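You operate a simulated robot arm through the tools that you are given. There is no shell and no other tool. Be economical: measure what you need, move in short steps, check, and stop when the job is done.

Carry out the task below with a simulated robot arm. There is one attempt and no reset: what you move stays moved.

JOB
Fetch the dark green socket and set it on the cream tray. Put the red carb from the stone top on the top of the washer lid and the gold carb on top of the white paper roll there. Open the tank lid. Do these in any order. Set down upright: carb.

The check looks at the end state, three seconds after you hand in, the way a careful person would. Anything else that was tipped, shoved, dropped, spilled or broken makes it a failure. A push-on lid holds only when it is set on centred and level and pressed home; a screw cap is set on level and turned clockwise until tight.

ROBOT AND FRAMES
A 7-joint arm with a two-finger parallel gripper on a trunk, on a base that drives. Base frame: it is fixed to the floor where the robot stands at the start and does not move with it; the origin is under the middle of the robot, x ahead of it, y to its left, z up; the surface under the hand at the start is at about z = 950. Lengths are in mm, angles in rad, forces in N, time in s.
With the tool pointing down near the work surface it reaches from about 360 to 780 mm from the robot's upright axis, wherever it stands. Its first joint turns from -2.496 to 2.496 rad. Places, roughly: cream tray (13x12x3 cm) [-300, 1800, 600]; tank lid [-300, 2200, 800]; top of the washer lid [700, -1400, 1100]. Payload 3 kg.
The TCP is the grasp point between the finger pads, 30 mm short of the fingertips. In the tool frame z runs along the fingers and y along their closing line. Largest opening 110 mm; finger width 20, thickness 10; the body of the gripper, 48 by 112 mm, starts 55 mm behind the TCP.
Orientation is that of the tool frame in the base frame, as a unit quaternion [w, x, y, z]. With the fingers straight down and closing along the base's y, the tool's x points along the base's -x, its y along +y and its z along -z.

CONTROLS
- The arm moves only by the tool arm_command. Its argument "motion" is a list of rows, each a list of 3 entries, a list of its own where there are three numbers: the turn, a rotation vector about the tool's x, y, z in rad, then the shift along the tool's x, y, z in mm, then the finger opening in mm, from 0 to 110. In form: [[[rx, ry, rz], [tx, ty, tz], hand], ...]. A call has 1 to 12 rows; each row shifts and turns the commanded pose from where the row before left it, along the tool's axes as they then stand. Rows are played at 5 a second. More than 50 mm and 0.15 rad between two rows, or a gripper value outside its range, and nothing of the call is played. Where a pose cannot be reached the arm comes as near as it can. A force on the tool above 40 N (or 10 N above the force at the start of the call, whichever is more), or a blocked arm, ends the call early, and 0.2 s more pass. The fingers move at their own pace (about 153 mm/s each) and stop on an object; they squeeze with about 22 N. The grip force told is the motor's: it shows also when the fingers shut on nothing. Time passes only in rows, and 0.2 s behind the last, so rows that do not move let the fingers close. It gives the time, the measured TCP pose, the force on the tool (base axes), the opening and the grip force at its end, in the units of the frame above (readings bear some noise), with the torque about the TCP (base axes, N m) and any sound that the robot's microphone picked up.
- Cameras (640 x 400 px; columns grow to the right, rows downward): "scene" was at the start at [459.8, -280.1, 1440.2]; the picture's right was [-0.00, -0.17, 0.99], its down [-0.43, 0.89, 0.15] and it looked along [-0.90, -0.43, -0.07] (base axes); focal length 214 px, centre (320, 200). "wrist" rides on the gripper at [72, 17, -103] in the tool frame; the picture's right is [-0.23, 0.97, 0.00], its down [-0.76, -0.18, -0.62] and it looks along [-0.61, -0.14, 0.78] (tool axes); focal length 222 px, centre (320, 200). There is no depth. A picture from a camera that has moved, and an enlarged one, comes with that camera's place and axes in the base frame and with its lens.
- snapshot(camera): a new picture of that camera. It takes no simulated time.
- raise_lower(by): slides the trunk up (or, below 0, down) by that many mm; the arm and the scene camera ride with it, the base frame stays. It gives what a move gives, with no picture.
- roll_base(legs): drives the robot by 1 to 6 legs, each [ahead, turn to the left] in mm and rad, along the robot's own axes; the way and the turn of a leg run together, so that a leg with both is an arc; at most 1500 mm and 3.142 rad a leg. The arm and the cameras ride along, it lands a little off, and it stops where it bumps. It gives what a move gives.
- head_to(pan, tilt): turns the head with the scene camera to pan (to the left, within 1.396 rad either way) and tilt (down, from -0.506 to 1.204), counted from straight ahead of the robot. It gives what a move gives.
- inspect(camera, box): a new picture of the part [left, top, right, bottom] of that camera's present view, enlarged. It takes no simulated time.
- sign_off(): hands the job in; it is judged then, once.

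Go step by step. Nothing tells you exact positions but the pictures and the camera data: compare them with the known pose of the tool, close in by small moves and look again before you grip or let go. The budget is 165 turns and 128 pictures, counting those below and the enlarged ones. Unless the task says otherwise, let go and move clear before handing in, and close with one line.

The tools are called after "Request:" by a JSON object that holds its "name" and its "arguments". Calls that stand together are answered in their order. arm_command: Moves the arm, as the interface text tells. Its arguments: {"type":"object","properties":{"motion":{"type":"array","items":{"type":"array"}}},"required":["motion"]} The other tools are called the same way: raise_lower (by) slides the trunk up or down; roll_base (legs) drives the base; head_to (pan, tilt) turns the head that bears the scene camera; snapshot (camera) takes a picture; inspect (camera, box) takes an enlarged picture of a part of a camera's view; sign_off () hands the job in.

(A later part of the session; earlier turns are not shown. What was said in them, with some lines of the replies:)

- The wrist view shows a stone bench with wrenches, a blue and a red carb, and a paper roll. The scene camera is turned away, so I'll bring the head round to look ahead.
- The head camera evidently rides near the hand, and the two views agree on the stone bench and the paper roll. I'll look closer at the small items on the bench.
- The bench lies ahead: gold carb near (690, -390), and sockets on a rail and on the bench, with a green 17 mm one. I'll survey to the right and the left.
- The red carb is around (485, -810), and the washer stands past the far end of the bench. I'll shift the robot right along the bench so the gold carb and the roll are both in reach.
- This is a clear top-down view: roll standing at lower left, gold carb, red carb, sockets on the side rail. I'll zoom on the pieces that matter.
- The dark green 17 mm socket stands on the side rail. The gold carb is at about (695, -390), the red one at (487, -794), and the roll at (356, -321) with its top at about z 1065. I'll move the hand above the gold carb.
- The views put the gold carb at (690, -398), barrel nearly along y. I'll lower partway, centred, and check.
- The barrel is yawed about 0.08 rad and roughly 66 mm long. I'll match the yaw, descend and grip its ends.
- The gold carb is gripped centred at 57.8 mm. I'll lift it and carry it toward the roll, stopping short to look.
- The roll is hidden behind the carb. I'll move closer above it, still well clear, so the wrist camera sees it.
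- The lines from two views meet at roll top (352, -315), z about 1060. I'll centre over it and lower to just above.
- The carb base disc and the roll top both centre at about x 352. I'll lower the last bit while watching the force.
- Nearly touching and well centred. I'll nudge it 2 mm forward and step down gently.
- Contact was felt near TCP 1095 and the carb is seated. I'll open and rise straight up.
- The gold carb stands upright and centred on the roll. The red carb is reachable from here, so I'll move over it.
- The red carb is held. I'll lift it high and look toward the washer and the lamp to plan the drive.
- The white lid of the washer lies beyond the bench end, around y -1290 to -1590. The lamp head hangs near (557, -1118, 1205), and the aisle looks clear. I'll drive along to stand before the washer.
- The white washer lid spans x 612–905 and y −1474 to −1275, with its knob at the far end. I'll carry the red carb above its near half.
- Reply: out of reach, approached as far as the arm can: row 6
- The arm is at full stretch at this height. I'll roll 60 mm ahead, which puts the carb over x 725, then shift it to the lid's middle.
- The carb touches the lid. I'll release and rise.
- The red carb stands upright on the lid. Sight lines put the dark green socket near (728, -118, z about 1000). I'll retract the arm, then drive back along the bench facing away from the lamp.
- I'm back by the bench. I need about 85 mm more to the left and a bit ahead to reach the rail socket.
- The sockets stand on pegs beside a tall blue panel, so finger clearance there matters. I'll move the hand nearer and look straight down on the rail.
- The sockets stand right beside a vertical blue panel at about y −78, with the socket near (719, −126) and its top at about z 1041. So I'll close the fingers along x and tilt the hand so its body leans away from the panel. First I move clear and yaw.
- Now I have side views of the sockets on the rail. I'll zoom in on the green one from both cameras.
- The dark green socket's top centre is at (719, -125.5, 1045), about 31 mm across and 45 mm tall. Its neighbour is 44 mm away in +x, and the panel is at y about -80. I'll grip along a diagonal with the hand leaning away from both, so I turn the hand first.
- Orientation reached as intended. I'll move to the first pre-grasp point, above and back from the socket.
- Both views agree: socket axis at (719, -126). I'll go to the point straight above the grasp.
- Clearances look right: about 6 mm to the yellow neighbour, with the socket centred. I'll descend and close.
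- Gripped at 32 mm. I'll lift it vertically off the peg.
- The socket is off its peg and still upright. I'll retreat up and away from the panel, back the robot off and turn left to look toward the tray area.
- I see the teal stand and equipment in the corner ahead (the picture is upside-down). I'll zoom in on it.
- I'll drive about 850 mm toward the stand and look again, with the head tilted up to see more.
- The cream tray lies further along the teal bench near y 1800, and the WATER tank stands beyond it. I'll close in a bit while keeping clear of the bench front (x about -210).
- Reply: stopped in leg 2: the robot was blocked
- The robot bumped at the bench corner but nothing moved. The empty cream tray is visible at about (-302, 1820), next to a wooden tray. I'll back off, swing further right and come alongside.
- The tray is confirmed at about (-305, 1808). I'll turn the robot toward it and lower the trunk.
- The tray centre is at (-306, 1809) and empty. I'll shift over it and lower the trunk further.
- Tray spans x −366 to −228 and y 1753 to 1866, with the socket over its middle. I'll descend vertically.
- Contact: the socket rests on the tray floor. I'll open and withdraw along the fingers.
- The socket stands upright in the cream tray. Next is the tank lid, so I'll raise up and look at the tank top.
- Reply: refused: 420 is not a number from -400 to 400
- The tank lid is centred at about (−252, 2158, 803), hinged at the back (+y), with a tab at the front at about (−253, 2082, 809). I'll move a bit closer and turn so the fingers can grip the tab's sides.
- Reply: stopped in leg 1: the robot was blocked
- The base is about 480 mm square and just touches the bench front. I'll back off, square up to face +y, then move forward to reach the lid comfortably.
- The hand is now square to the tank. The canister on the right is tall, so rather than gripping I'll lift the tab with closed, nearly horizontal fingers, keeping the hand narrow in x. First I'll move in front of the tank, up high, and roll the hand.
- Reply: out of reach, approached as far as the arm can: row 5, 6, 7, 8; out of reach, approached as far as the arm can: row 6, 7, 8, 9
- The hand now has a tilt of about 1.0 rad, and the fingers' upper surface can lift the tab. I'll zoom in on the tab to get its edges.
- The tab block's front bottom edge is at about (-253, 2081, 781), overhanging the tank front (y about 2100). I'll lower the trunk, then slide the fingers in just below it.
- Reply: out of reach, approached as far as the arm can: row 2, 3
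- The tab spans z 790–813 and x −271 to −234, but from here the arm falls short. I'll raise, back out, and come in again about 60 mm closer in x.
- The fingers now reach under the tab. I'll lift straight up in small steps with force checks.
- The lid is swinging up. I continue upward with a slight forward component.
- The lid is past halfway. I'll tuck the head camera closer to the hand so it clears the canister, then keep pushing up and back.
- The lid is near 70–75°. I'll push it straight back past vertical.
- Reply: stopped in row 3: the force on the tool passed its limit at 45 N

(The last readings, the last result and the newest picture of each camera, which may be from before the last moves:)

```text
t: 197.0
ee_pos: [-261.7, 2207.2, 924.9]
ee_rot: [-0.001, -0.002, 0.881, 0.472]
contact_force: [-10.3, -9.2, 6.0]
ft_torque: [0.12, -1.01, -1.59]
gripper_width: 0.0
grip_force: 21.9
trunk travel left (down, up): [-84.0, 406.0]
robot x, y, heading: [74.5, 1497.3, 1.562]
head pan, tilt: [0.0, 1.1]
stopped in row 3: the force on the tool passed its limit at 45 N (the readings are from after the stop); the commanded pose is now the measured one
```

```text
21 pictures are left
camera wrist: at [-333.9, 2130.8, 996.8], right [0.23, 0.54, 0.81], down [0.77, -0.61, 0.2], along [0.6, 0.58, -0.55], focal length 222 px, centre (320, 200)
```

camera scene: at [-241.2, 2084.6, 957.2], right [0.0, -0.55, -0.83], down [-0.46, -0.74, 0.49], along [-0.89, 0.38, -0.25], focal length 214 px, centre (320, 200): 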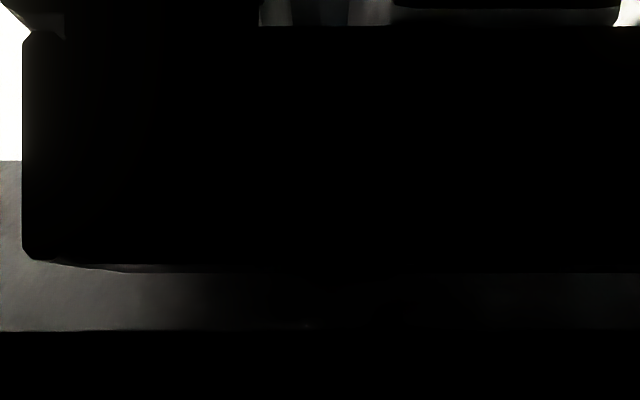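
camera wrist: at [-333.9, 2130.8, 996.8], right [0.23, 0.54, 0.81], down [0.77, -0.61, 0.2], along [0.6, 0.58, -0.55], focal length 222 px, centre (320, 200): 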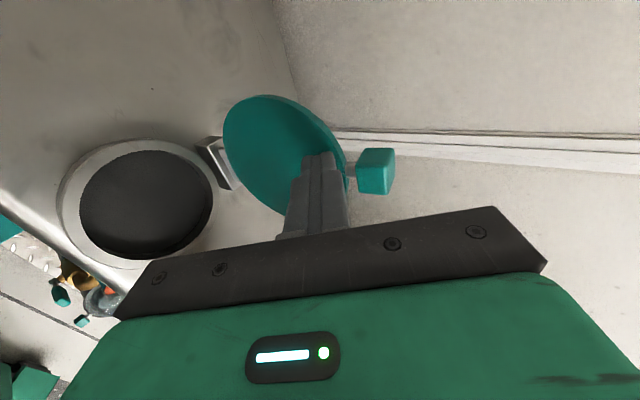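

The force rose with a sideways component; likely the wrist brushed the canister cap. I'll back off gently and look at how the lid stands.

Request:
{"name": "arm_command", "arguments": {"motion": [[[0, 0, 0], [3, -5.5, -8.3], 0], [[0, 0, 0], [3, -11, -16.6], 0], [[0, 0, 0], [0, -11, -16.6], 0], [[0, 0, 0], [0, -16.5, -25], 0], [[0, 0, 0], [0, 0, 0], 0]]}}

Request:
{"name": "head_to", "arguments": {"pan": 0, "tilt": 0.4}}

Request:
{"name": "snapshot", "arguments": {"camera": "wrist"}}

Request:
{"name": "snapshot", "arguments": {"camera": "scene"}}

```text
t: 198.2
ee_pos: [-264.7, 2129.2, 926.0]
ee_rot: [-0.001, -0.001, 0.882, 0.472]
contact_force: [0.2, 0.0, 0.9]
ft_torque: [0.02, 0.0, -0.01]
gripper_width: 0.1
grip_force: 22.0
trunk travel left (down, up): [-84.0, 406.0]
robot x, y, heading: [78.5, 1495.6, 1.562]
head pan, tilt: [0.0, 1.1]
```

```text
t: 199.3
ee_pos: [-263.7, 2129.5, 925.6]
ee_rot: [-0.001, -0.001, 0.882, 0.472]
contact_force: [-0.4, -0.1, -0.9]
ft_torque: [-0.02, -0.01, -0.03]
gripper_width: 0.0
grip_force: 22.2
trunk travel left (down, up): [-84.0, 406.0]
robot x, y, heading: [77.1, 1493.1, 1.564]
head pan, tilt: [0.0, 0.4]
```

```text
20 pictures are left
camera wrist: at [-337.0, 2052.8, 998.0], right [0.23, 0.54, 0.81], down [0.76, -0.62, 0.2], along [0.6, 0.57, -0.55], focal length 222 px, centre (320, 200)
```

wrist: 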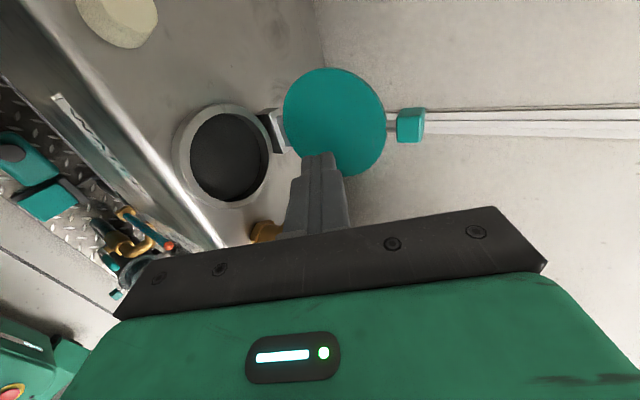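

```text
19 pictures are left
camera scene: at [-191.9, 2099.2, 944.7], right [0.0, -0.55, -0.83], down [-0.92, -0.33, 0.22], along [-0.39, 0.77, -0.51], focal length 214 px, centre (320, 200)
```

scene: 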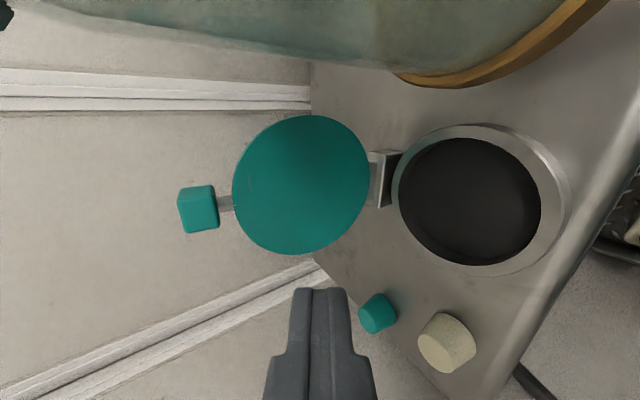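

The lid stands open, past vertical, at about 100°. I'll withdraw fully and check the canister and the surroundings.

Request:
{"name": "arm_command", "arguments": {"motion": [[[0, 0, 0], [0, -16.5, -25], 0], [[0, 0, 0], [0, -16.5, -25], 0], [[0, 0, 0], [0, -16.5, -25], 0], [[0, 0, 0], [0, -16.5, -25], 0], [[0, 0, 0], [0, -16.5, -25], 0], [[0, 0, 0], [0, -16.5, -25], 0], [[0, 0, 0], [0, 0, 0], 0]]}}

Request:
{"name": "raise_lower", "arguments": {"by": 250}}

Request:
{"name": "snapshot", "arguments": {"camera": "scene"}}

Request:
{"name": "snapshot", "arguments": {"camera": "wrist"}}

```text
t: 200.9
ee_pos: [-264.3, 1949.1, 926.0]
ee_rot: [-0.001, -0.001, 0.881, 0.472]
contact_force: [-0.2, -0.5, 0.3]
ft_torque: [0.0, 0.04, 0.03]
gripper_width: 0.0
grip_force: 21.8
trunk travel left (down, up): [-84.0, 406.0]
robot x, y, heading: [78.1, 1497.9, 1.566]
head pan, tilt: [0.0, 0.4]
```

```text
t: 203.4
ee_pos: [-265.4, 1948.7, 1174.8]
ee_rot: [-0.001, 0.0, 0.881, 0.473]
contact_force: [-0.5, 0.3, -0.6]
ft_torque: [0.02, 0.01, 0.0]
gripper_width: 0.0
grip_force: 21.7
trunk travel left (down, up): [-334.0, 156.0]
robot x, y, heading: [77.4, 1495.6, 1.564]
head pan, tilt: [0.0, 0.4]
```

```text
18 pictures are left
camera scene: at [-192.8, 1919.4, 1195.1], right [0.0, -0.55, -0.83], down [-0.92, -0.33, 0.22], along [-0.39, 0.77, -0.51], focal length 214 px, centre (320, 200)
```

scene: 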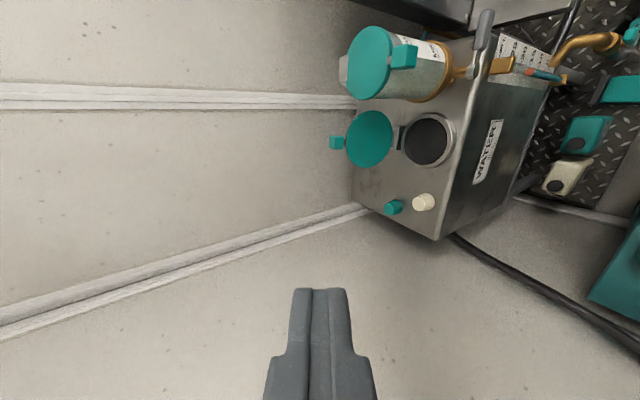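

```text
17 pictures are left
camera wrist: at [-338.0, 1873.0, 1248.3], right [0.23, 0.54, 0.81], down [0.76, -0.62, 0.2], along [0.6, 0.57, -0.55], focal length 222 px, centre (320, 200)
```

wrist: 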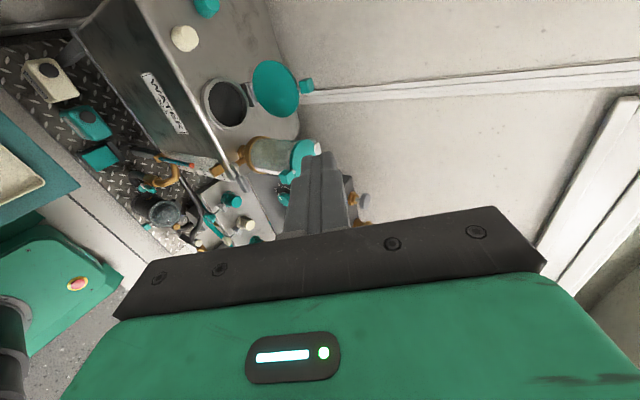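

Request:
{"name": "inspect", "arguments": {"camera": "scene", "box": [310, 0, 510, 190]}}

Request:
{"name": "head_to", "arguments": {"pan": 0.8, "tilt": 0.2}}

Request:
{"name": "snapshot", "arguments": {"camera": "scene"}}

```text
2.11 times, centred on (410, 95) of scene
camera zoom: at [-192.8, 1919.4, 1195.1], right [0.0, -0.55, -0.83], down [-0.92, -0.33, 0.22], along [-0.39, 0.77, -0.51], focal length 452 px, centre (130, 421)
```

zoom: 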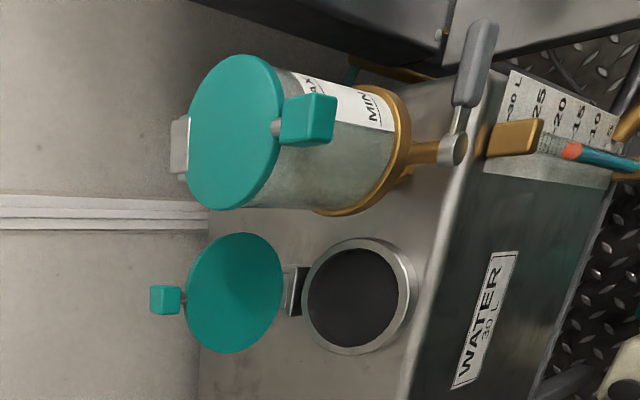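

```text
t: 204.6
ee_pos: [-265.5, 1949.0, 1175.6]
ee_rot: [-0.001, 0.0, 0.881, 0.472]
contact_force: [0.4, -0.1, 0.3]
ft_torque: [0.02, 0.0, 0.01]
gripper_width: 0.0
grip_force: 22.0
trunk travel left (down, up): [-334.0, 156.0]
robot x, y, heading: [73.7, 1494.9, 1.57]
head pan, tilt: [0.799, 0.201]
```

```text
15 pictures are left
camera scene: at [-174.1, 1933.4, 1266.0], right [0.0, 0.21, -0.98], down [-0.98, -0.2, -0.04], along [-0.2, 0.96, 0.21], focal length 214 px, centre (320, 200)
```

scene: 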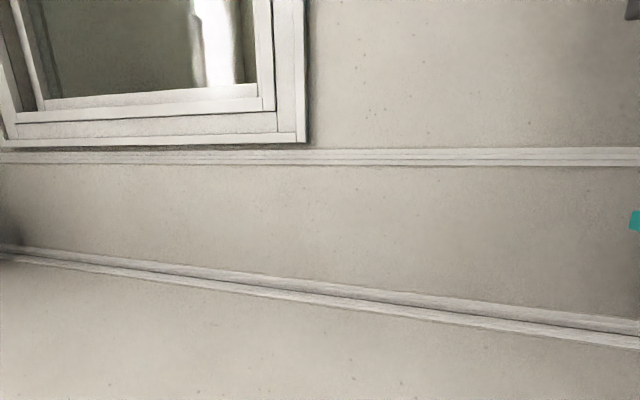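

The tank lid stands open, the canister lid next to it is still closed, and the gripper is clear. The socket was upright in the cream tray, and both carbs were upright when I last saw them. No falls were heard since, so I'm handing in.

Request:
{"name": "sign_off", "arguments": {}}

```text
The job is handed in.
```

The job is handed in: the dark green socket is on the cream tray, the red carb is upright on the washer lid, the gold carb is upright on the paper roll, and the tank lid is open. I did not look at the carbs again just before handing in, and the wrist may have brushed the canister beside the tank while pushing the lid. Its cap still looked closed afterwards.
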